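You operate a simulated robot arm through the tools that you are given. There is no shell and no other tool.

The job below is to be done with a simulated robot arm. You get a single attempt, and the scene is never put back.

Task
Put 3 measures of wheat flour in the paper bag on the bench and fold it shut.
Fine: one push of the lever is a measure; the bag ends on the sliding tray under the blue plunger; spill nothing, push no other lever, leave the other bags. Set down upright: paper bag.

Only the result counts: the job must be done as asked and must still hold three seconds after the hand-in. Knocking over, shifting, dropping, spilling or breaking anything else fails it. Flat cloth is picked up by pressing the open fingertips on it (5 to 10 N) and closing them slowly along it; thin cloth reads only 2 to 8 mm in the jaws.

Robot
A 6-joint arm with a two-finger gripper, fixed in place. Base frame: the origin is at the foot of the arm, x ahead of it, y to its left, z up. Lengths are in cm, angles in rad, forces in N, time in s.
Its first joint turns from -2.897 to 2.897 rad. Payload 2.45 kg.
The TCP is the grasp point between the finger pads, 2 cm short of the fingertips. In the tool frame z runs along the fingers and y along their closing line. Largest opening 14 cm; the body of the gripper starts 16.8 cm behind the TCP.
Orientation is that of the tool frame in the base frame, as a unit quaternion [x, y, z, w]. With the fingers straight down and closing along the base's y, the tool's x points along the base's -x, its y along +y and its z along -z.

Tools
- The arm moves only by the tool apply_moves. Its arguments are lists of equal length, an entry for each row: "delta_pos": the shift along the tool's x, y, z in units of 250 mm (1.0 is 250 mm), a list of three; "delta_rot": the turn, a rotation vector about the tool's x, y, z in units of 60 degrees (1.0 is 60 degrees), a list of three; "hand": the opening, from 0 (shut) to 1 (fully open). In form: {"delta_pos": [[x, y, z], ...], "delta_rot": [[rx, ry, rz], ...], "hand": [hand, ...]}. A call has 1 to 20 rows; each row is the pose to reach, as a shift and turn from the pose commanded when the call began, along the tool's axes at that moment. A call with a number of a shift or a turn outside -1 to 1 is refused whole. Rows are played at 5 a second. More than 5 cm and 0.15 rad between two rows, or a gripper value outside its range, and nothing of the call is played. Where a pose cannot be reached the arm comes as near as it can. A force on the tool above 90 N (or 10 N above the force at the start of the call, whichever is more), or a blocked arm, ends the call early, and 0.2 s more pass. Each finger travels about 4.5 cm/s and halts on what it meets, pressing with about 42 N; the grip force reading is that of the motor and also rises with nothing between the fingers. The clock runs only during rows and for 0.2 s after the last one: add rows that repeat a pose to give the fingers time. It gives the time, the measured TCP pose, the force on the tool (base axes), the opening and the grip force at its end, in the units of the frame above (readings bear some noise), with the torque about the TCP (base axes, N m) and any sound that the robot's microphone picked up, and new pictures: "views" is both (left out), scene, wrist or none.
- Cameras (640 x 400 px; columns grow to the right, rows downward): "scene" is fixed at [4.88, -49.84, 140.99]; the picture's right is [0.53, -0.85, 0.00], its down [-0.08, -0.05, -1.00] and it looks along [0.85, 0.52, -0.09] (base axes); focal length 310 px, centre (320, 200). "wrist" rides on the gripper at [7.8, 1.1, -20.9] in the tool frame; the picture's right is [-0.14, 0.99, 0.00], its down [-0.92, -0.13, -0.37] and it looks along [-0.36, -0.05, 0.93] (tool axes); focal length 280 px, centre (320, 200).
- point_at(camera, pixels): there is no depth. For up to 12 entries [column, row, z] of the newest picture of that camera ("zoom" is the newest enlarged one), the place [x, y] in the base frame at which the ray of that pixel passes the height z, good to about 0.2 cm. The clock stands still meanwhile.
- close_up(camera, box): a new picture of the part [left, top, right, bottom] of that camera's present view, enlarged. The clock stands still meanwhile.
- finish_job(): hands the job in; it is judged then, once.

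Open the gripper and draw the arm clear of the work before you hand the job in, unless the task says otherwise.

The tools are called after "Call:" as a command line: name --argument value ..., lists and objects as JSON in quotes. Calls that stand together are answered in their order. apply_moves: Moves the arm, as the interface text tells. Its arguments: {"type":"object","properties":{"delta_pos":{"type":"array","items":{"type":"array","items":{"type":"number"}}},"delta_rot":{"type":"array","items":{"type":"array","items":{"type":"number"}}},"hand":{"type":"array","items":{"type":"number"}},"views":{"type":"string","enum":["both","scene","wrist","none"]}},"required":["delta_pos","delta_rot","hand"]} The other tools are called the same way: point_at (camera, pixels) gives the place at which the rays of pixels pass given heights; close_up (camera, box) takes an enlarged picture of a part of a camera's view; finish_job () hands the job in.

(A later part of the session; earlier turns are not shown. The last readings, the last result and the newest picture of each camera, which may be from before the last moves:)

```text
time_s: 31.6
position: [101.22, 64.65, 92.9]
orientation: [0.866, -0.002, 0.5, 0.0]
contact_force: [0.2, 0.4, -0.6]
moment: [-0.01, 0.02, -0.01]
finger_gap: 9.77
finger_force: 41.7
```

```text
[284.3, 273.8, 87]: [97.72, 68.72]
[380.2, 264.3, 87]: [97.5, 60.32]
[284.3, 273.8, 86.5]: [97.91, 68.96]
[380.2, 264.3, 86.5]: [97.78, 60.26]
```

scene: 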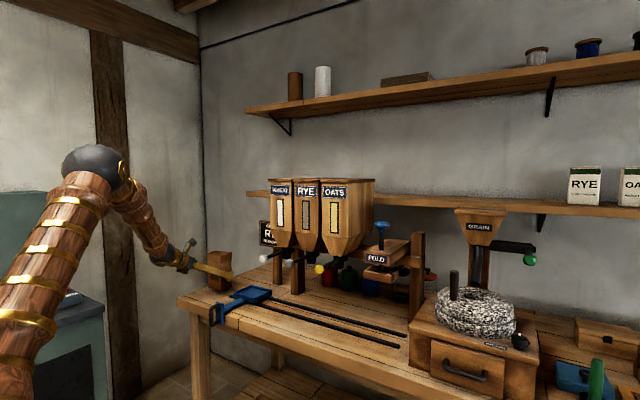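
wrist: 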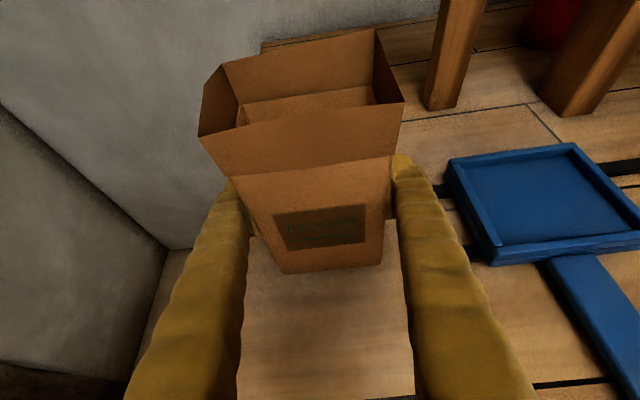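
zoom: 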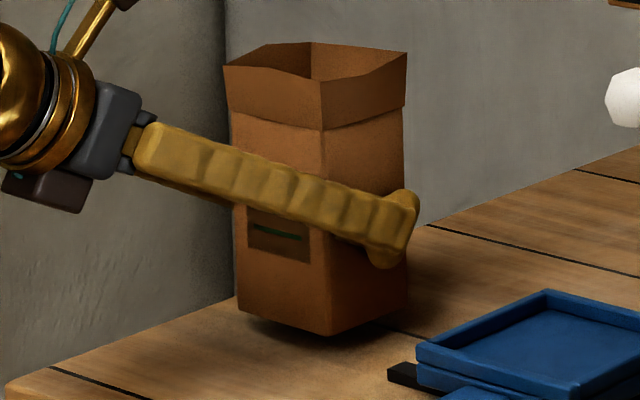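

Held bag: bottom centre about (100.6,64.4), i.e. (-0.6,-0.2) from the TCP. I raise it 4 cm, then carry it to over the tray, TCP (102.8,45.1,97).

Call:
apply_moves --delta_pos '[[0.047, 0, -0.027], [0.095, 0, -0.055], [0.142, 0, -0.082], [0.145, 0.06, -0.077], [0.149, 0.16, -0.07], [0.153, 0.26, -0.063], [0.157, 0.36, -0.056], [0.161, 0.46, -0.049], [0.165, 0.56, -0.042], [0.169, 0.66, -0.035], [0.172, 0.74, -0.03], [0.174, 0.782, -0.0266], [0.174, 0.782, -0.0266], [0.174, 0.782, -0.0266]]' --delta_rot '[[0, 0, 0], [0, 0, 0], [0, 0, 0], [0, 0, 0], [0, 0, 0], [0, 0, 0], [0, 0, 0], [0, 0, 0], [0, 0, 0], [0, 0, 0], [0, 0, 0], [0, 0, 0], [0, 0, 0], [0, 0, 0]]' --hand '[0.55, 0.55, 0.55, 0.55, 0.55, 0.55, 0.55, 0.55, 0.55, 0.55, 0.55, 0.55, 0.55, 0.55]' --views "both"

Call:
close_up --camera "scene" --box '[210, 235, 290, 315]'

Call:
close_up --camera "wrist" --box '[190, 20, 450, 330]'

```text
time_s: 34.6
position: [102.92, 45.0, 97.09]
orientation: [0.866, -0.002, 0.5, 0.0]
contact_force: [0.3, -0.1, -1.4]
moment: [0.04, 0.03, -0.04]
finger_gap: 9.78
finger_force: 42.4
```

scene: 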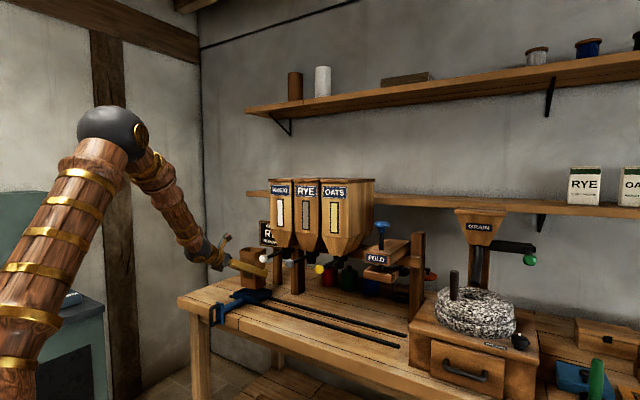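
wrist: 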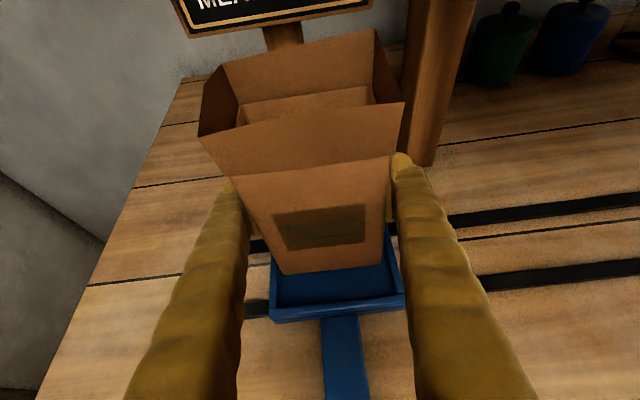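

```text
5.00 times, centred on (250, 275) of scene
```

zoom: 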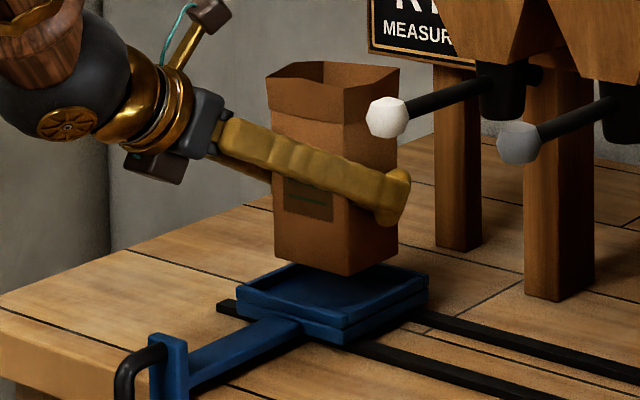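

```text
1.29 times, centred on (320, 175) of wrist
```

zoom: 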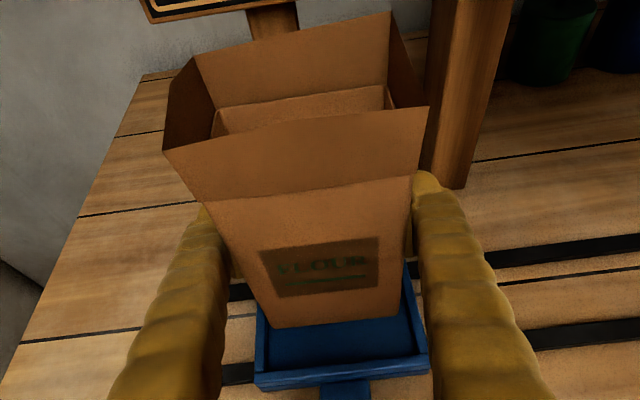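

The bag hangs right above the tray (bag bottom centre ≈ (102.3,44.8) versus tray (102.2,44.9)). I lower it slowly by 3.4 cm and read the force.

Call:
apply_moves --delta_pos '[[-0.02, 0, 0.0115], [-0.04, 0, 0.023], [-0.06, 0, 0.0346], [-0.08, 0, 0.046], [-0.1, 0, 0.058], [-0.109, 0, 0.063], [-0.118, 0, 0.068], [-0.118, 0, 0.068]]' --delta_rot '[[0, 0, 0], [0, 0, 0], [0, 0, 0], [0, 0, 0], [0, 0, 0], [0, 0, 0], [0, 0, 0], [0, 0, 0]]' --hand '[0.55, 0.55, 0.55, 0.55, 0.55, 0.55, 0.55, 0.55]' --views "both"

Call:
close_up --camera "scene" --box '[210, 235, 290, 315]'

Call:
close_up --camera "wrist" --box '[220, 180, 440, 330]'

```text
time_s: 36.4
position: [102.82, 45.12, 93.77]
orientation: [0.866, -0.002, 0.5, 0.0]
contact_force: [-1.3, -1.7, 26.1]
moment: [0.03, 0.56, 0.05]
finger_gap: 9.79
finger_force: 41.9
```

scene: 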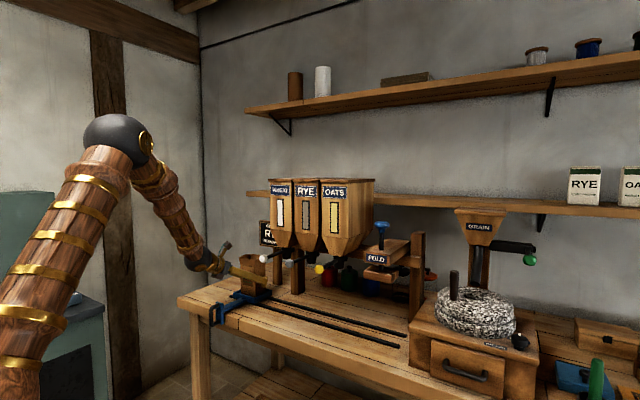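
wrist: 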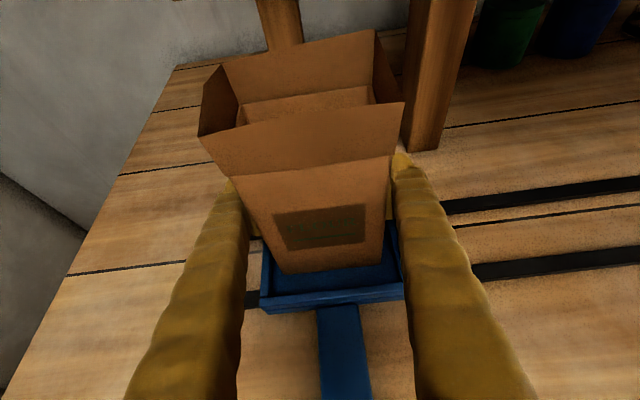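

```text
5.00 times, centred on (250, 275) of scene
```

zoom: 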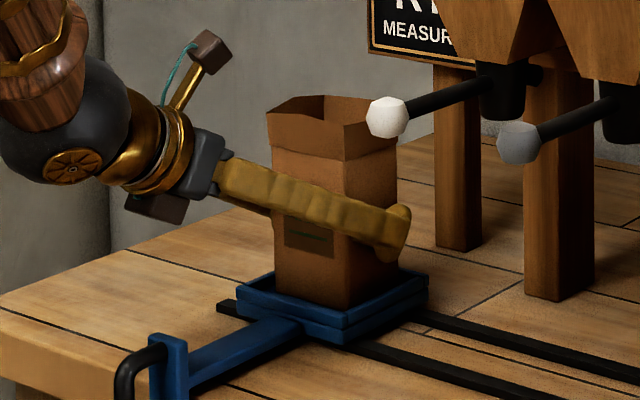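

```text
2.67 times, centred on (330, 255) of wrist
```

zoom: 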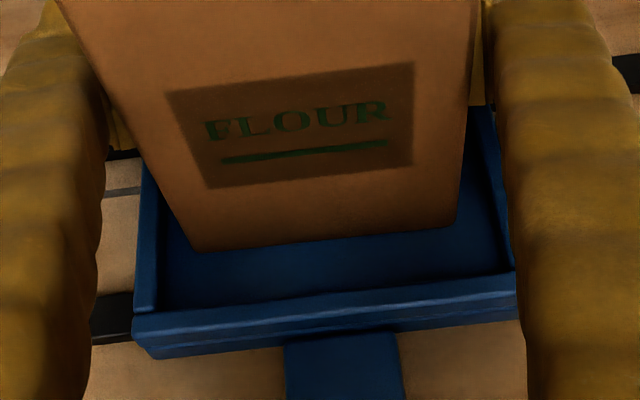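

Contact: 26 N upward at TCP z 93.77, so the bag meets the tray. I check from pixels whether it stands flat on the floor within the rim (bag bottom front edge vs. front rim).

Call:
point_at --camera "zoom" --pixels '[[195, 252, 87.5], [455, 222, 87.5], [195, 252, 88.2], [455, 222, 88.2], [160, 308, 88.2], [510, 275, 88.2], [132, 330, 88.2], [517, 287, 88.2], [140, 165, 88.2], [497, 150, 88.2]]'

Call:
close_up --camera "scene" --box '[230, 270, 280, 310]'

```text
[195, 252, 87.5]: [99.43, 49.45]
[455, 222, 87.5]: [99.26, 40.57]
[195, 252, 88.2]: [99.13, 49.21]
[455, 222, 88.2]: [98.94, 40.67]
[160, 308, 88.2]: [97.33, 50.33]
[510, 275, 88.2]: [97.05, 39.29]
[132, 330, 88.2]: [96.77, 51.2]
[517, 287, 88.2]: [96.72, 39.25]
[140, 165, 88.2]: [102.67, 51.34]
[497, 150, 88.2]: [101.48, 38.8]
```

```text
10.00 times, centred on (255, 290) of scene
```

zoom: 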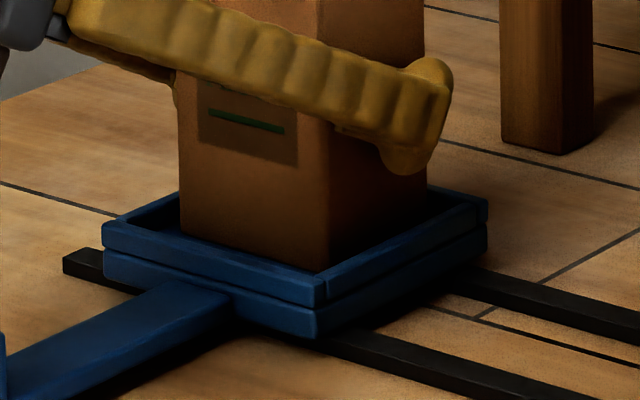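

The bag's base (x from 99.3, y 40.6–49.5) lies inside the rim. I relieve the pressing force by rising 1 mm, then check.

Call:
apply_moves --delta_pos '[[0.002, 0, -0.001], [0.0035, 0, -0.002], [0.0035, 0, -0.002]]' --delta_rot '[[0, 0, 0], [0, 0, 0], [0, 0, 0]]' --hand '[0.55, 0.55, 0.55]' --views "none"

```text
time_s: 37.2
position: [102.98, 45.03, 93.88]
orientation: [0.866, -0.002, 0.501, 0.0]
contact_force: [7.1, -0.9, 29.2]
moment: [0.13, 0.06, -0.07]
finger_gap: 9.77
finger_force: 42.3
```

Still 29 N; I rise a little more.

Call:
apply_moves --delta_pos '[[0.0035, 0, -0.002], [0.007, 0, -0.004], [0.007, 0, -0.004]]' --delta_rot '[[0, 0, 0], [0, 0, 0], [0, 0, 0]]' --hand '[0.55, 0.55, 0.55]' --views "none"

```text
time_s: 38.0
position: [102.7, 45.12, 93.71]
orientation: [0.866, -0.001, 0.5, -0.001]
contact_force: [-0.4, -1.0, 13.5]
moment: [0.2, 0.29, -0.02]
finger_gap: 9.75
finger_force: 42.6
```

Call:
apply_moves --delta_pos '[[0.0035, 0, -0.002], [0.005, 0, -0.003], [0.005, 0, -0.003]]' --delta_rot '[[0, 0, 0], [0, 0, 0], [0, 0, 0]]' --hand '[0.55, 0.55, 0.55]' --views "both"

Call:
close_up --camera "scene" --box '[210, 235, 290, 315]'

```text
time_s: 38.8
position: [102.74, 45.04, 94.05]
orientation: [0.866, -0.002, 0.5, 0.0]
contact_force: [0.7, 0.0, -0.2]
moment: [0.03, 0.01, 0.0]
finger_gap: 9.78
finger_force: 42.8
```

scene: 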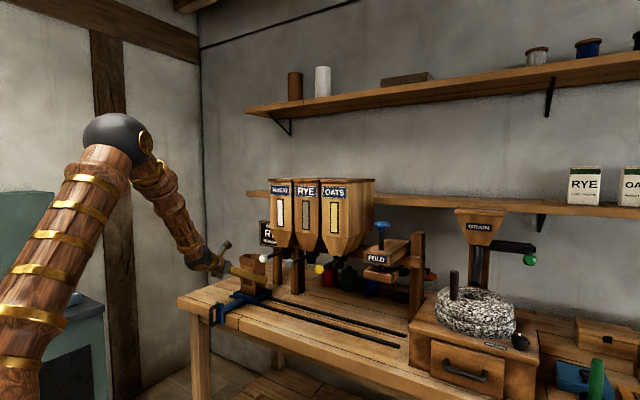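
wrist: 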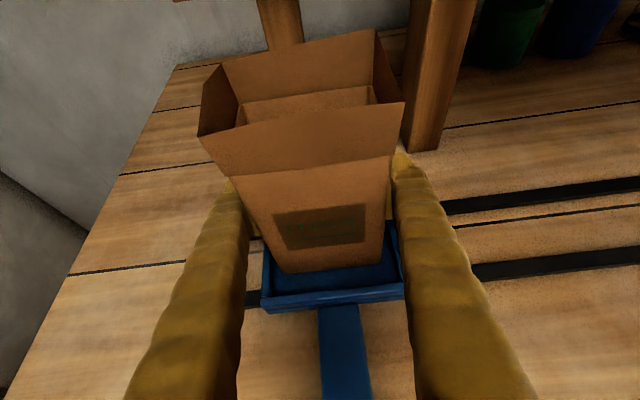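

```text
5.00 times, centred on (250, 275) of scene
```

zoom: 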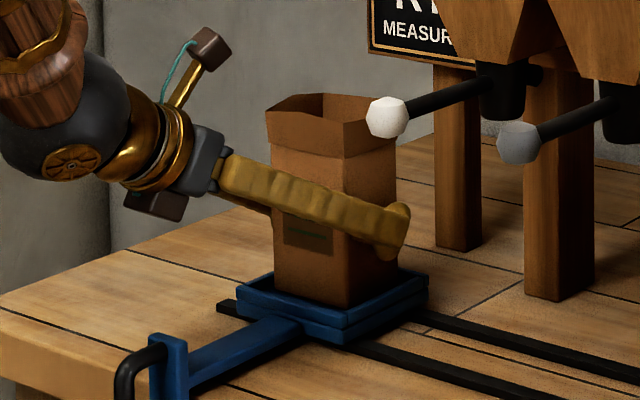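

Force is back to zero with the bag hovering about a millimetre over the tray floor. I shift it 4 mm toward the front to centre it between front and back rims, then lower 1 mm.

Call:
apply_moves --delta_pos '[[-0.004, 0, -0.007], [-0.008, 0, -0.0139], [-0.008, 0, -0.0139], [-0.0115, 0, -0.0119], [-0.0115, 0, -0.0119]]' --delta_rot '[[0, 0, 0], [0, 0, 0], [0, 0, 0], [0, 0, 0], [0, 0, 0]]' --hand '[0.55, 0.55, 0.55, 0.55, 0.55]' --views "both"

Call:
close_up --camera "wrist" --box '[220, 180, 440, 330]'

Call:
close_up --camera "scene" --box '[230, 270, 280, 310]'

```text
time_s: 40.0
position: [102.34, 45.07, 93.94]
orientation: [0.866, -0.002, 0.499, -0.001]
contact_force: [-0.3, 0.3, -0.1]
moment: [-0.01, 0.02, 0.01]
finger_gap: 9.77
finger_force: 42.1
```

scene: 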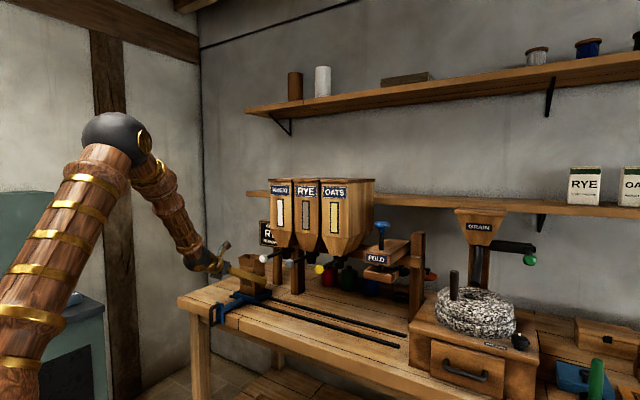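
wrist: 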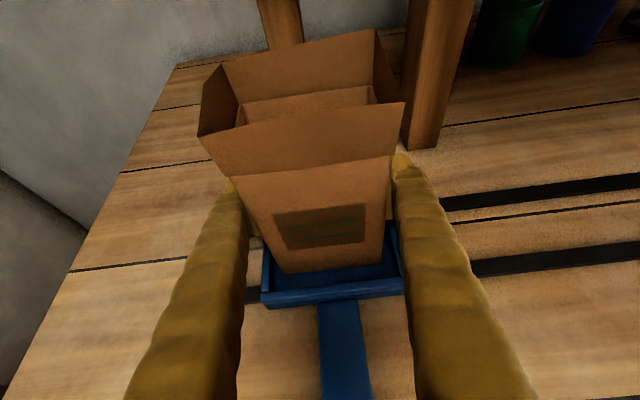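

```text
2.67 times, centred on (330, 255) of wrist
```

zoom: 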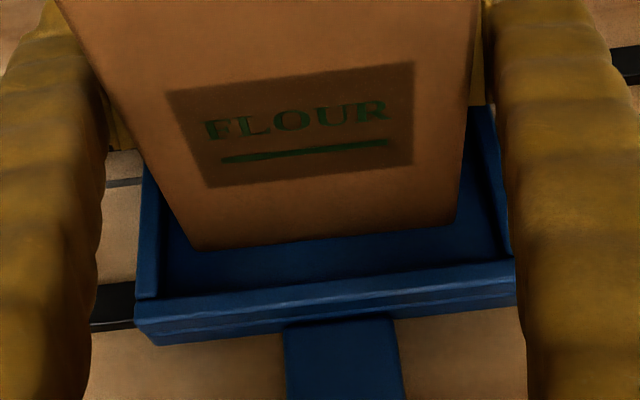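

```text
10.00 times, centred on (255, 290) of scene
```

zoom: 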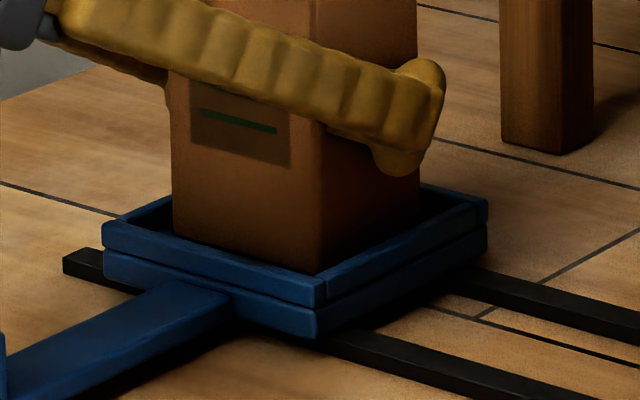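

Force zero, bag centred in the tray. I lower by 2 mm more until it just touches.

Call:
apply_moves --delta_pos '[[-0.0035, 0, 0.002], [-0.007, 0, 0.004], [-0.007, 0, 0.004]]' --delta_rot '[[0, 0, 0], [0, 0, 0], [0, 0, 0]]' --hand '[0.55, 0.55, 0.55]' --views "none"

```text
time_s: 40.8
position: [102.36, 45.06, 93.81]
orientation: [0.866, -0.001, 0.501, -0.001]
contact_force: [-0.6, 0.3, 6.9]
moment: [0.09, 0.23, -0.01]
finger_gap: 9.77
finger_force: 42.0
```

Light contact of 7 N (at the front bottom edge). I open the fingers slowly to release the bag.

Call:
apply_moves --delta_pos '[[0, 0, 0], [0, 0, 0], [0, 0, 0], [0, 0, 0], [0, 0, 0], [0, 0, 0]]' --delta_rot '[[0, 0, 0], [0, 0, 0], [0, 0, 0], [0, 0, 0], [0, 0, 0], [0, 0, 0]]' --hand '[0.68, 0.72, 0.78, 0.86, 0.95, 1.0]' --views "both"

Call:
close_up --camera "scene" --box '[210, 235, 290, 315]'

```text
time_s: 42.2
position: [102.46, 45.06, 93.73]
orientation: [0.866, -0.001, 0.5, -0.001]
contact_force: [-0.7, -0.1, -0.6]
moment: [-0.01, 0.04, -0.01]
finger_gap: 13.98
finger_force: 0.0
```

scene: 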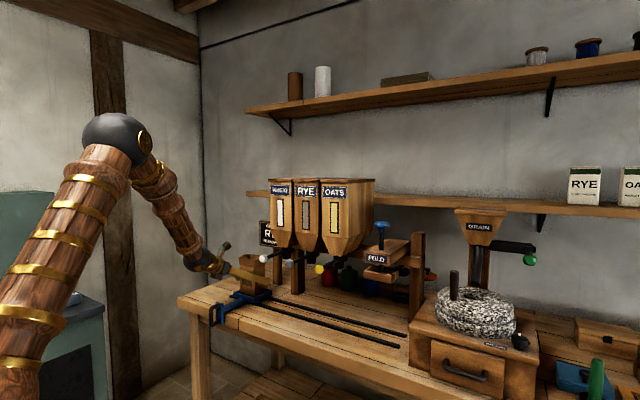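
wrist: 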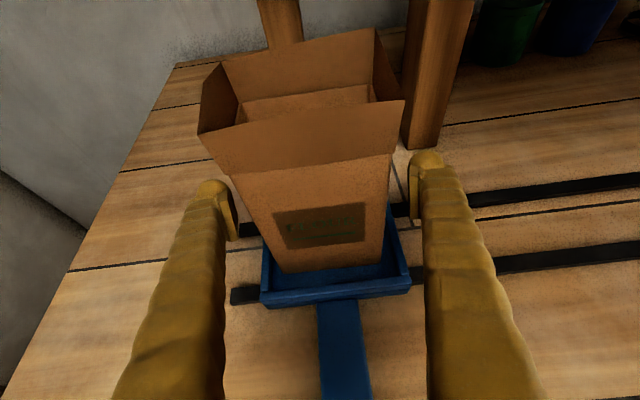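

```text
5.00 times, centred on (250, 275) of scene
```

zoom: 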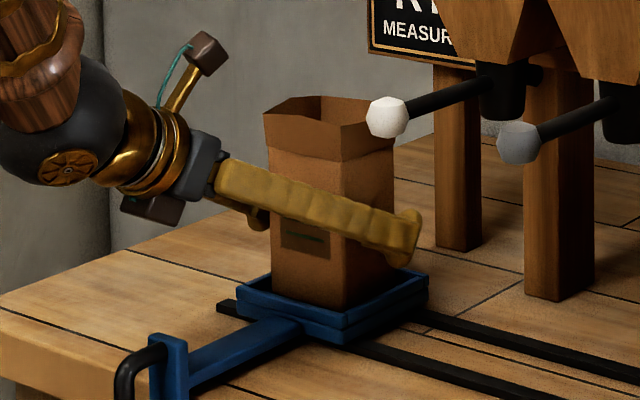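

The bag stands free in the tray. I back the fingers straight out along -x by 24 cm at the same height.

Call:
apply_moves --delta_pos '[[-0.04, 0, -0.069], [-0.08, 0, -0.139], [-0.14, 0, -0.242], [-0.2, 0, -0.346], [-0.27, 0, -0.468], [-0.34, 0, -0.589], [-0.41, 0, -0.71], [-0.48, 0, -0.831], [-0.48, 0, -0.831]]' --delta_rot '[[0, 0, 0], [0, 0, 0], [0, 0, 0], [0, 0, 0], [0, 0, 0], [0, 0, 0], [0, 0, 0], [0, 0, 0], [0, 0, 0]]' --hand '[1, 1, 1, 1, 1, 1, 1, 1, 1]' --views "both"

Call:
close_up --camera "scene" --box '[210, 235, 290, 335]'

```text
time_s: 44.2
position: [78.38, 45.04, 93.6]
orientation: [0.866, -0.002, 0.5, 0.0]
contact_force: [0.0, 0.8, -0.3]
moment: [0.02, 0.02, 0.03]
finger_gap: 14.0
finger_force: 0.1
```

scene: 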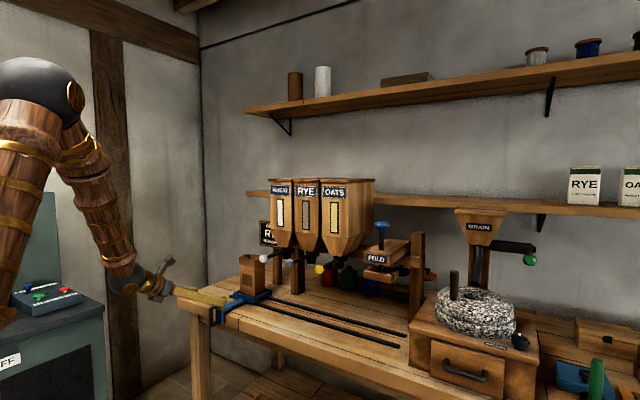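
wrist: 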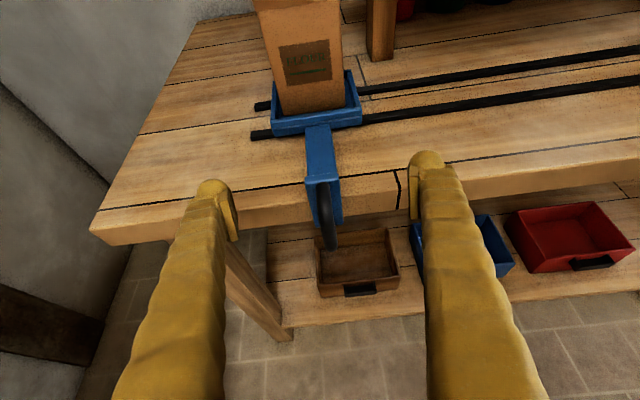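

```text
4.00 times, centred on (250, 285) of scene
```

zoom: 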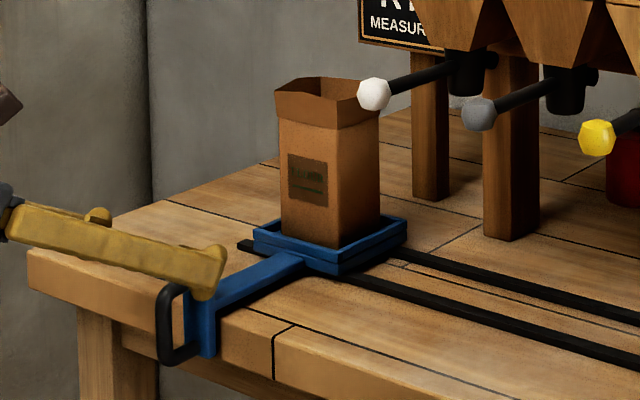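

The bag stands upright in the tray. Next I look at the tray handle (wrist ~(325,210)) in order to grip it between the fingers.

Call:
close_up --camera "wrist" --box '[260, 100, 400, 280]'

Call:
close_up --camera "scene" --box '[200, 285, 260, 335]'

```text
2.22 times, centred on (330, 190) of wrist
```

zoom: 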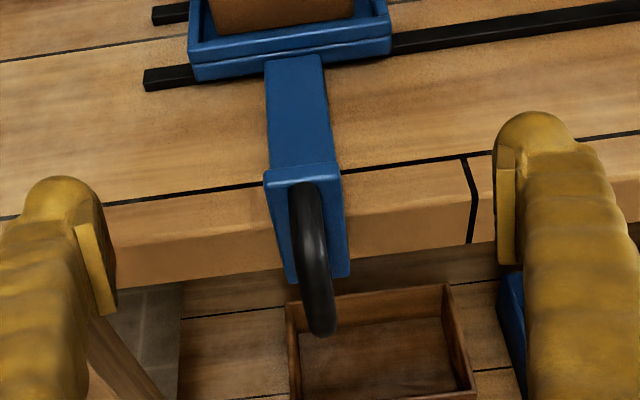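

```text
8.00 times, centred on (230, 310) of scene
```

zoom: 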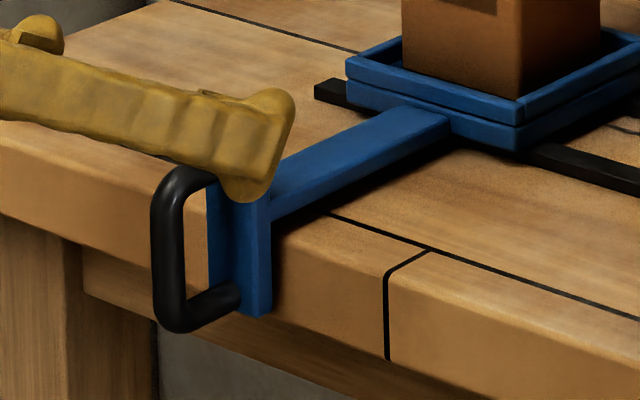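

The handle is a vertical black bar near (79.9, 44.9), z 82–89. I lower the open fingers around it to TCP (79.3,44.9,86).

Call:
apply_moves --delta_pos '[[-0.061, 0.001, 0.046], [-0.122, 0.002, 0.092], [-0.184, 0.003, 0.137], [-0.245, 0.004, 0.183], [-0.245, 0.004, 0.183]]' --delta_rot '[[0, 0, 0], [0, 0, 0], [0, 0, 0], [0, 0, 0], [0, 0, 0]]' --hand '[1, 1, 1, 1, 1]' --views "both"

Call:
close_up --camera "wrist" --box '[220, 50, 420, 250]'

Call:
close_up --camera "scene" --box '[190, 275, 260, 335]'

```text
time_s: 45.4
position: [79.23, 45.03, 86.06]
orientation: [0.866, -0.001, 0.5, -0.001]
contact_force: [1.3, -0.1, 0.0]
moment: [0.02, 0.0, -0.04]
finger_gap: 14.01
finger_force: 0.0
```

scene: 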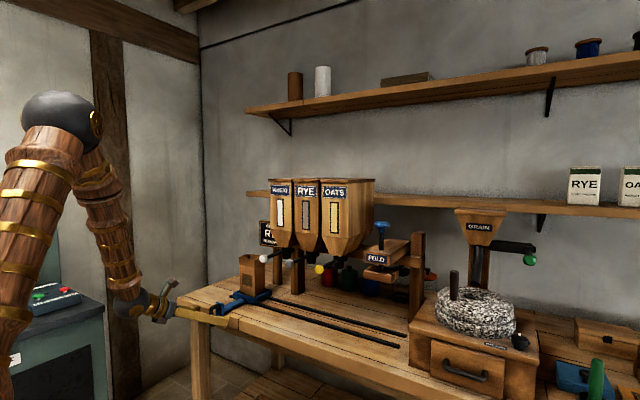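
wrist: 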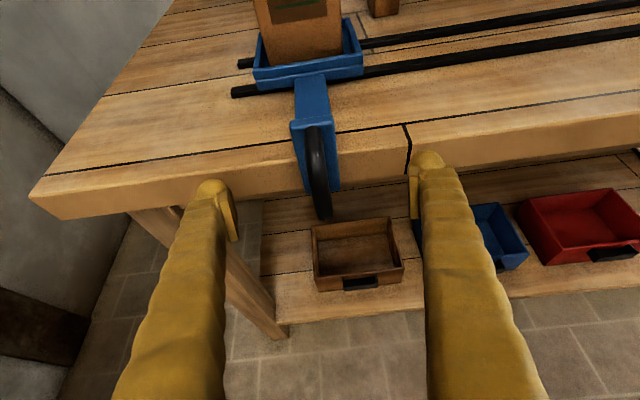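

```text
2.00 times, centred on (320, 150) of wrist
```

zoom: 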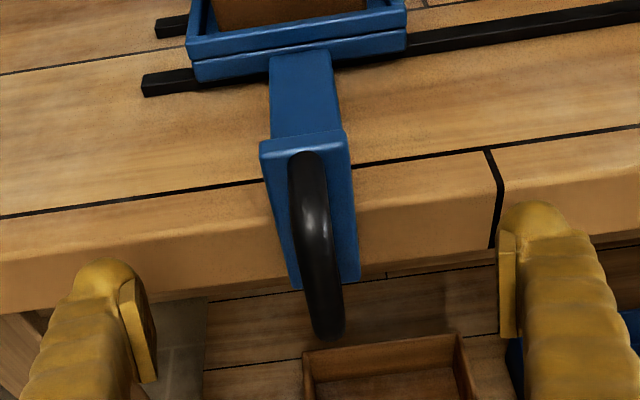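

```text
6.67 times, centred on (225, 305) of scene
```

zoom: 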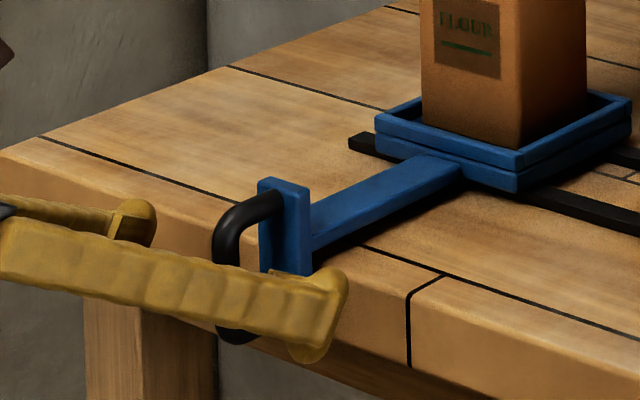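

The fingers straddle the handle bar (bar at col ~318, fingertips mid at ~319). I close on it.

Call:
apply_moves --delta_pos '[[0, 0, 0], [0, 0, 0], [0, 0, 0], [0, 0, 0], [0, 0, 0], [0, 0, 0], [0, 0, 0], [0, 0, 0], [0, 0, 0], [0, 0, 0], [0, 0, 0]]' --delta_rot '[[0, 0, 0], [0, 0, 0], [0, 0, 0], [0, 0, 0], [0, 0, 0], [0, 0, 0], [0, 0, 0], [0, 0, 0], [0, 0, 0], [0, 0, 0], [0, 0, 0]]' --hand '[0.9, 0.8, 0.7, 0.6, 0.5, 0.4, 0.3, 0.2, 0.15, 0.1, 0.08]' --views "both"

Call:
close_up --camera "scene" --box '[190, 275, 260, 335]'

```text
time_s: 47.8
position: [79.41, 44.96, 86.09]
orientation: [0.866, -0.002, 0.5, 0.0]
contact_force: [1.1, -6.9, -0.1]
moment: [-0.1, 0.01, -0.03]
finger_gap: 1.56
finger_force: 3.7
```

scene: 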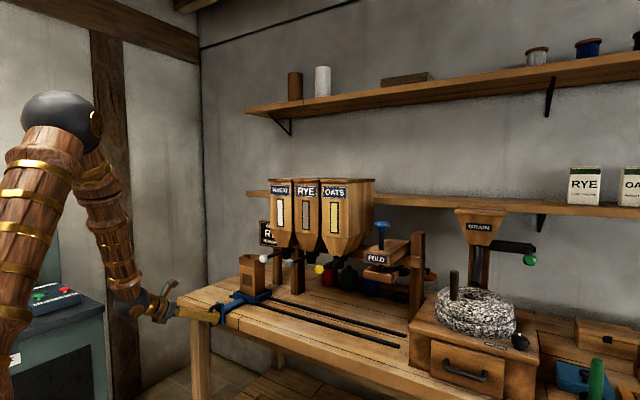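
wrist: 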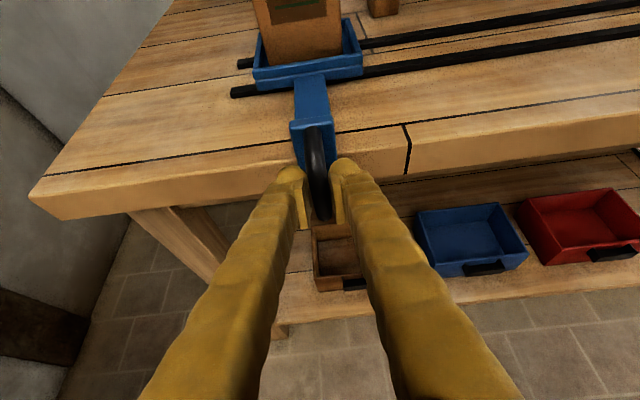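

```text
6.67 times, centred on (225, 305) of scene
```

zoom: 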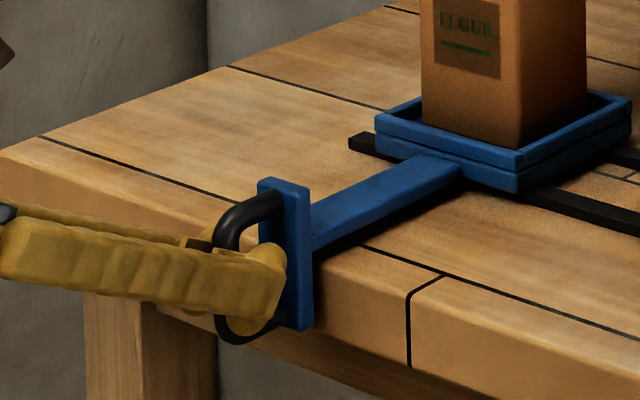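

The fingers hold the bar (gap 1.56). I drag the tray gently 5 cm along -y as a test.

Call:
apply_moves --delta_pos '[[0, 0.004, 0], [0, 0.014, 0], [0, 0.032, 0], [0, 0.056, 0], [0, 0.084, 0], [0, 0.112, 0], [0, 0.14, 0], [0, 0.168, 0], [0, 0.188, 0], [0, 0.198, 0], [0, 0.2, 0]]' --delta_rot '[[0, 0, 0], [0, 0, 0], [0, 0, 0], [0, 0, 0], [0, 0, 0], [0, 0, 0], [0, 0, 0], [0, 0, 0], [0, 0, 0], [0, 0, 0], [0, 0, 0]]' --hand '[0.06, 0.06, 0.06, 0.06, 0.06, 0.06, 0.06, 0.06, 0.06, 0.06, 0.06]' --views "both"

Call:
close_up --camera "scene" --box '[200, 230, 300, 330]'

```text
time_s: 50.2
position: [79.25, 40.11, 86.01]
orientation: [0.866, -0.001, 0.5, -0.001]
contact_force: [8.8, 0.1, -8.3]
moment: [0.02, -0.08, -0.03]
finger_gap: 1.36
finger_force: 40.2
```

scene: 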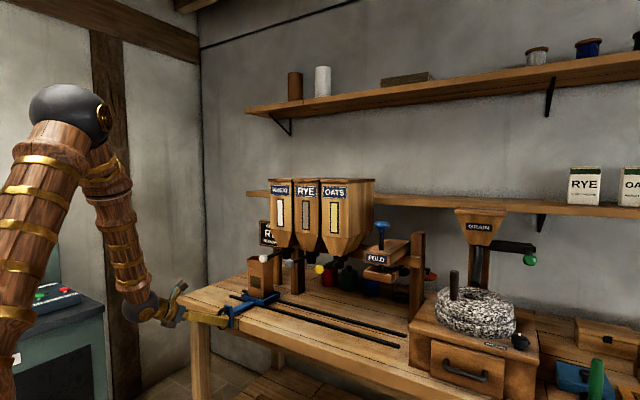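
wrist: 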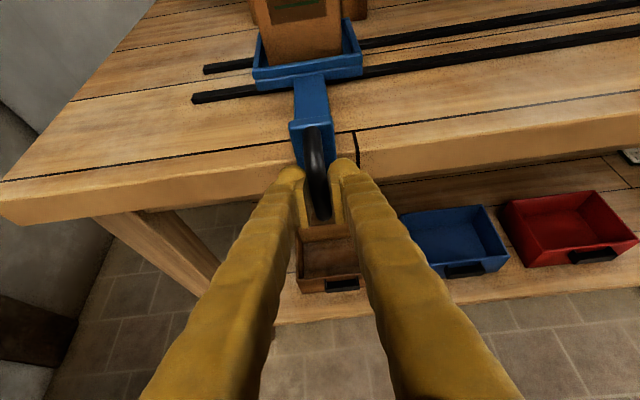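

```text
4.00 times, centred on (250, 280) of scene
```

zoom: 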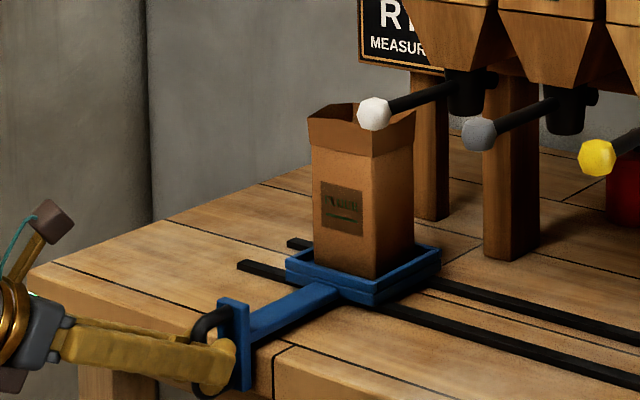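

The tray follows smoothly, bag upright. I drag it another 13 cm to y≈27.

Call:
apply_moves --delta_pos '[[0, 0.006, 0], [0, 0.02, 0], [0, 0.045, 0], [0, 0.08, 0], [0, 0.12, 0], [0, 0.16, 0], [0, 0.2, 0], [0, 0.24, 0], [0, 0.28, 0], [0, 0.32, 0], [0, 0.36, 0], [0, 0.4, 0], [0, 0.44, 0], [0, 0.475, 0], [0, 0.5, 0], [0, 0.514, 0], [0, 0.52, 0], [0, 0.52, 0]]' --delta_rot '[[0, 0, 0], [0, 0, 0], [0, 0, 0], [0, 0, 0], [0, 0, 0], [0, 0, 0], [0, 0, 0], [0, 0, 0], [0, 0, 0], [0, 0, 0], [0, 0, 0], [0, 0, 0], [0, 0, 0], [0, 0, 0], [0, 0, 0], [0, 0, 0], [0, 0, 0], [0, 0, 0]]' --hand '[0.06, 0.06, 0.06, 0.06, 0.06, 0.06, 0.06, 0.06, 0.06, 0.06, 0.06, 0.06, 0.06, 0.06, 0.06, 0.06, 0.06, 0.06]' --views "both"

Call:
close_up --camera "scene" --box '[220, 210, 340, 330]'

Call:
close_up --camera "wrist" --box '[220, 0, 420, 150]'

```text
time_s: 54.0
position: [79.34, 27.03, 86.06]
orientation: [0.866, -0.003, 0.5, 0.0]
contact_force: [6.7, -2.4, -0.3]
moment: [-0.04, -0.06, -0.03]
finger_gap: 1.38
finger_force: 40.0
```

scene: 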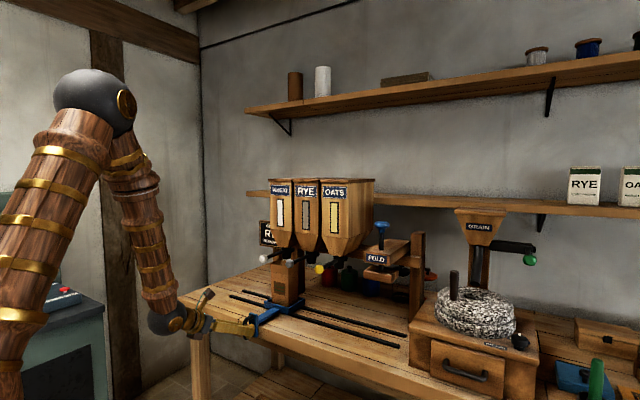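
wrist: 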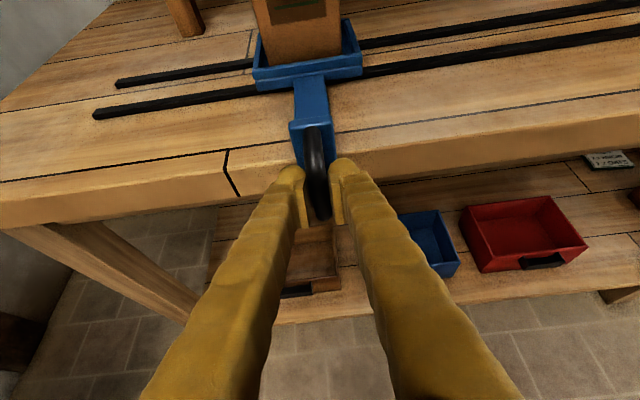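

```text
3.33 times, centred on (280, 270) of scene
```

zoom: 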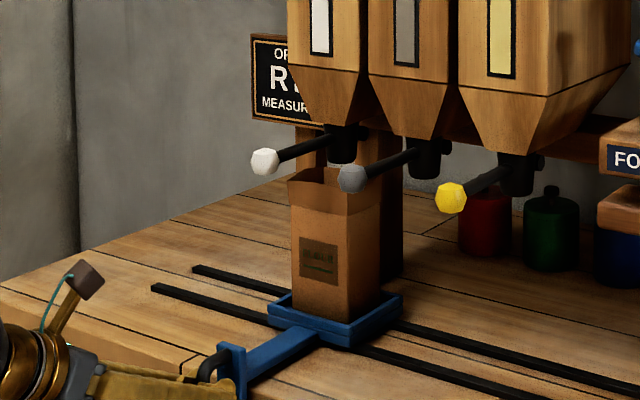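

```text
2.67 times, centred on (320, 75) of wrist
```

zoom: 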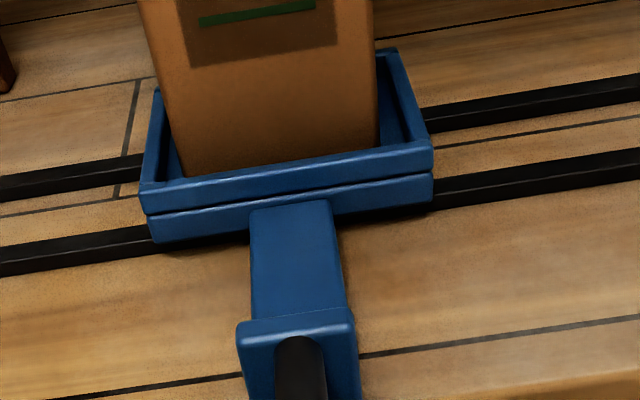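

Bag is nearly under the wheat spout (spout ≈ (103, 26)); I slide 1 cm more to y≈26.0, then open the fingers.

Call:
apply_moves --delta_pos '[[0, 0.01, 0], [0, 0.022, 0], [0, 0.034, 0], [0, 0.04, 0], [0, 0.04, 0], [0, 0.04, 0]]' --delta_rot '[[0, 0, 0], [0, 0, 0], [0, 0, 0], [0, 0, 0], [0, 0, 0], [0, 0, 0]]' --hand '[0.06, 0.06, 0.06, 0.06, 0.06, 0.06]' --views "none"

Call:
apply_moves --delta_pos '[[0, 0, 0], [0, 0, 0], [0, 0, 0], [0, 0, 0], [0, 0, 0], [0, 0, 0], [0, 0, 0], [0, 0, 0], [0, 0, 0]]' --delta_rot '[[0, 0, 0], [0, 0, 0], [0, 0, 0], [0, 0, 0], [0, 0, 0], [0, 0, 0], [0, 0, 0], [0, 0, 0], [0, 0, 0]]' --hand '[0.12, 0.2, 0.3, 0.4, 0.5, 0.6, 0.7, 0.8, 0.8]' --views "both"

Call:
close_up --camera "scene" --box '[240, 215, 320, 315]'

```text
time_s: 55.4
position: [79.23, 26.1, 86.06]
orientation: [0.866, -0.002, 0.501, -0.001]
contact_force: [2.1, -1.1, 1.7]
moment: [-0.04, -0.02, -0.01]
finger_gap: 1.36
finger_force: 40.0
```

```text
time_s: 57.4
position: [79.37, 26.06, 86.15]
orientation: [0.866, -0.003, 0.5, 0.0]
contact_force: [0.5, -0.2, 0.3]
moment: [0.01, 0.04, 0.02]
finger_gap: 11.19
finger_force: 0.0
```

scene: 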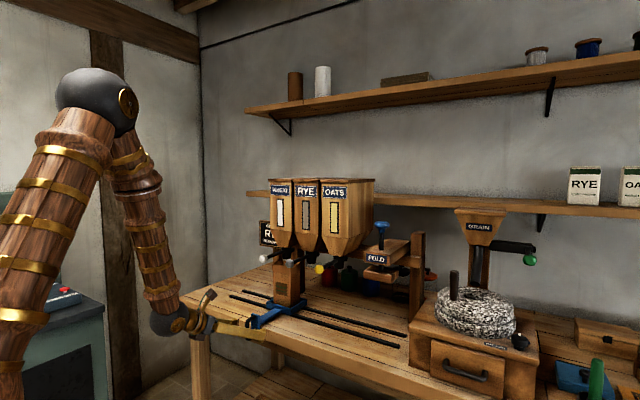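
wrist: 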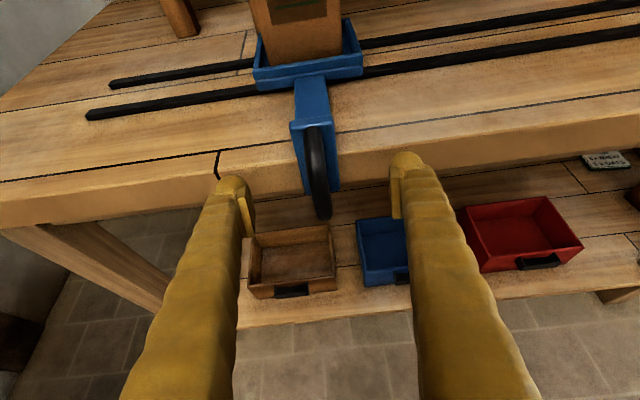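

```text
4.00 times, centred on (280, 265) of scene
```

zoom: 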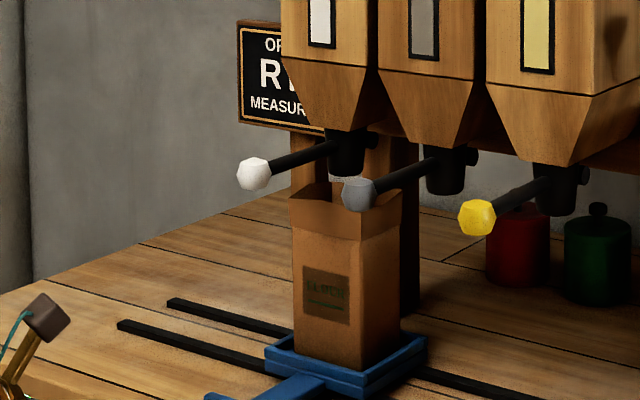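

I check more closely the region between the wheat spout and the bag mouth.

Call:
close_up --camera "scene" --box '[262, 240, 312, 280]'

```text
10.00 times, centred on (287, 260) of scene
```

zoom: 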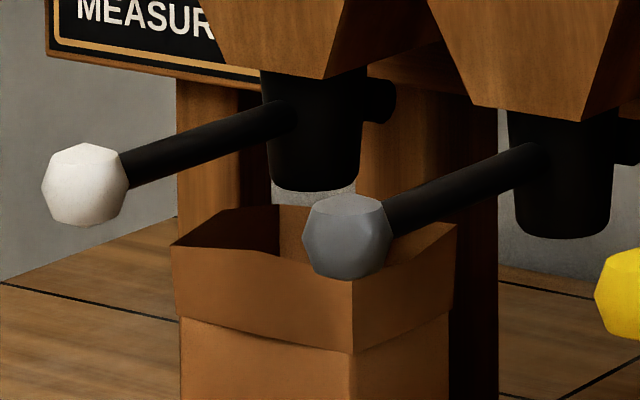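

The whitish patch is only the wall behind; the spout (286,258) is right above the bag mouth's centre (286.5,264). I now back away from the handle, rise to about z=113 and close the fingers for the lever.

Call:
apply_moves --delta_pos '[[-0.05, 0, -0.0866], [-0.12, 0, -0.208], [-0.2, 0, -0.346], [-0.07, 0, -0.421], [0.06, 0, -0.496], [0.19, 0, -0.571], [0.32, 0, -0.647], [0.45, 0, -0.721], [0.58, 0, -0.796], [0.735, 0, -0.886], [0.735, 0, -0.886], [0.735, 0, -0.886]]' --delta_rot '[[0, 0, 0], [0, 0, 0], [0, 0, 0], [0, 0, 0], [0, 0, 0], [0, 0, 0], [0, 0, 0], [0, 0, 0], [0, 0, 0], [0, 0, 0], [0, 0, 0], [0, 0, 0]]' --hand '[0.8, 0.8, 0.8, 0.7, 0.6, 0.5, 0.4, 0.3, 0.2, 0.1, 0, 0]' --views "both"

Call:
close_up --camera "wrist" --box '[220, 40, 460, 240]'

```text
time_s: 60.0
position: [69.25, 25.92, 113.16]
orientation: [0.866, -0.002, 0.5, -0.001]
contact_force: [-0.3, 0.3, -0.5]
moment: [-0.04, -0.03, 0.03]
finger_gap: 0.0
finger_force: 29.9
```

scene: 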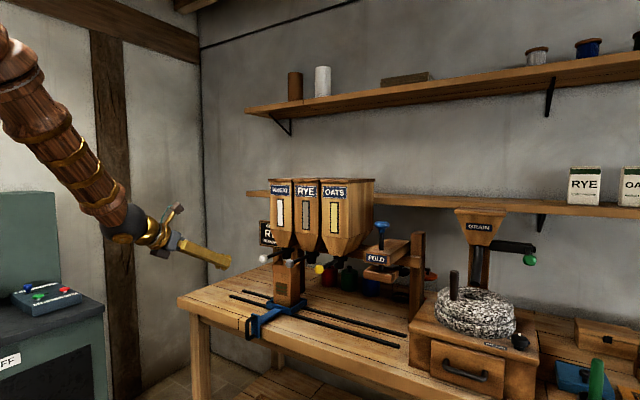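
wrist: 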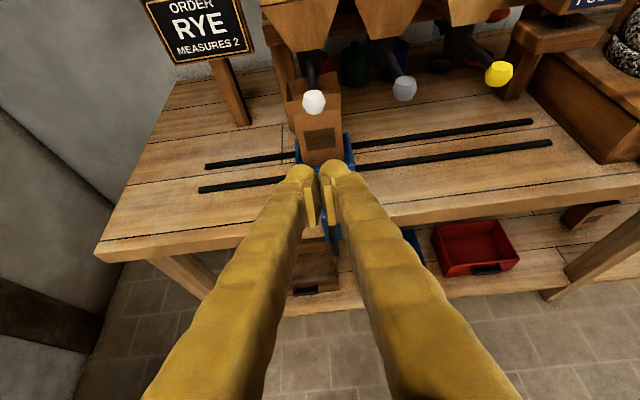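

```text
2.00 times, centred on (340, 140) of wrist
```

zoom: 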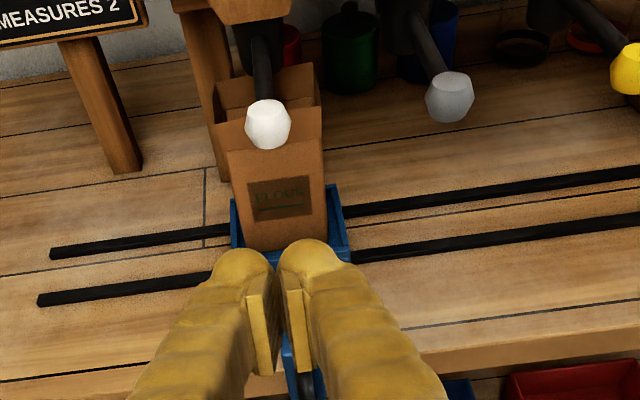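

I enlarge further to check knob and spout/bag alignment and read coordinates.

Call:
close_up --camera "wrist" --box '[270, 40, 370, 130]'

```text
4.44 times, centred on (320, 85) of wrist
```

zoom: 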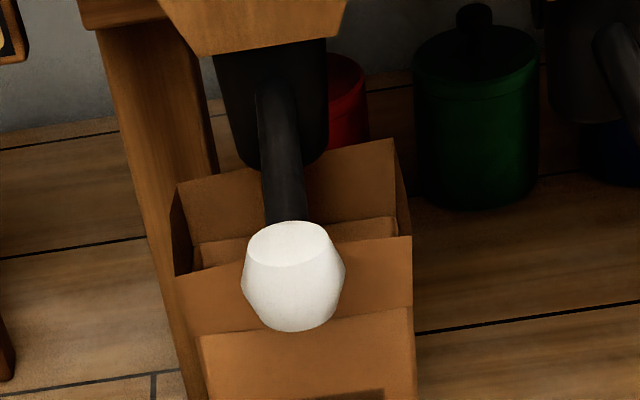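

Call:
point_at --camera "zoom" --pixels '[[175, 277, 103.5], [412, 237, 103.5], [177, 186, 103.5], [397, 140, 103.5], [283, 168, 106], [237, 148, 106], [327, 150, 106], [293, 275, 109], [293, 275, 110], [290, 222, 110.5], [295, 330, 107]]'

Call:
point_at --camera "scene" --pixels '[[263.5, 258.5, 109], [263.5, 258.5, 109.5], [263.5, 258.5, 110], [272.2, 264.5, 103.5], [290.2, 268.2, 103.5], [300.7, 262.8, 103.5], [282.8, 260.7, 103.5], [286.3, 258.5, 106], [286.3, 258.5, 106.5]]'

```text
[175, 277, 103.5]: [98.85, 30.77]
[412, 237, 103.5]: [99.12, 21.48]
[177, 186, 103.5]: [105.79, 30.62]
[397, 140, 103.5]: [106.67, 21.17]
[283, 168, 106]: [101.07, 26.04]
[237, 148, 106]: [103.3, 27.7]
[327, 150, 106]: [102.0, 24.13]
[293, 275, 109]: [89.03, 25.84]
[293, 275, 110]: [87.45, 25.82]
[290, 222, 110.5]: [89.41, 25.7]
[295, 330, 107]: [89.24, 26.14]
```

```text
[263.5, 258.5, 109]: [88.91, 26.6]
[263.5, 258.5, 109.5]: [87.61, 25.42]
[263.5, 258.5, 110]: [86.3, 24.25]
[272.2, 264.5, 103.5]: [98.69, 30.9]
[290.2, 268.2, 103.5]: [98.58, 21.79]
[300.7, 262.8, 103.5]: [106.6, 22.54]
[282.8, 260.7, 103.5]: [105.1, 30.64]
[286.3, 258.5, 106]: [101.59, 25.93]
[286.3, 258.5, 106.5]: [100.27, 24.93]
```

Bag mouth centre (102.4,26.1) and spout (102.7,25.9) are well aligned; wheat knob centre is about (88.7,25.9,109.2). I move to just above/in front of the knob with the tool pitched to 30° from vertical.

Call:
apply_moves --delta_pos '[[0.064, 0, 0.088], [0.128, 0, 0.175], [0.192, 0, 0.263], [0.255, 0, 0.35], [0.319, 0, 0.438], [0.383, 0, 0.525], [0.383, 0, 0.525]]' --delta_rot '[[0, -0.083, 0], [0, -0.167, 0], [0, -0.25, 0], [0, -0.333, 0], [0, -0.417, 0], [0, -0.5, 0], [0, -0.5, 0]]' --hand '[0, 0, 0, 0, 0, 0, 0]' --views "both"

Call:
close_up --camera "scene" --box '[230, 210, 310, 290]'

Call:
close_up --camera "wrist" --box '[220, 60, 420, 240]'

```text
time_s: 61.6
position: [85.53, 25.97, 114.82]
orientation: [0.966, -0.001, 0.258, -0.002]
contact_force: [0.4, -0.8, 0.1]
moment: [0.04, -0.01, -0.01]
finger_gap: 0.0
finger_force: 29.5
```

scene: 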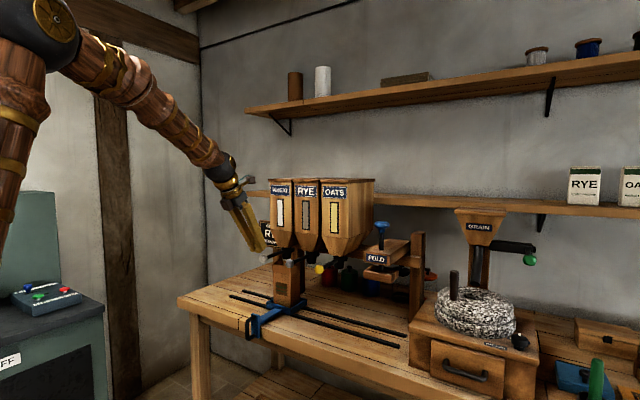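
wrist: 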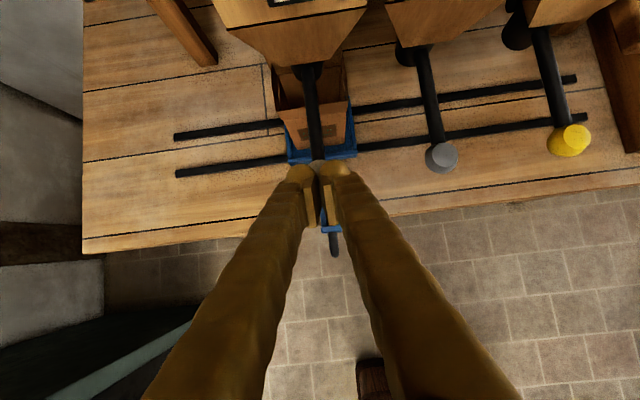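

```text
5.00 times, centred on (270, 250) of scene
```

zoom: 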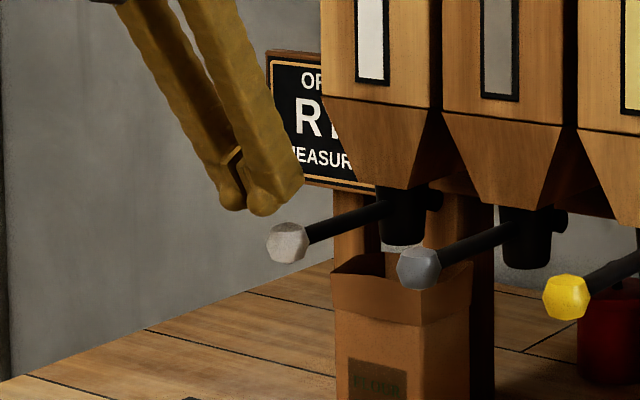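

```text
2.22 times, centred on (320, 150) of wrist
```

zoom: 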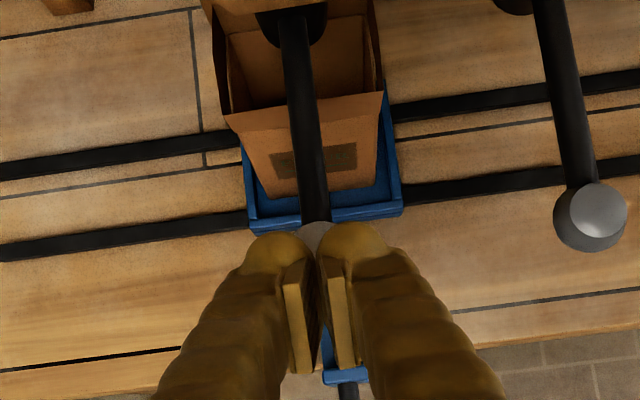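

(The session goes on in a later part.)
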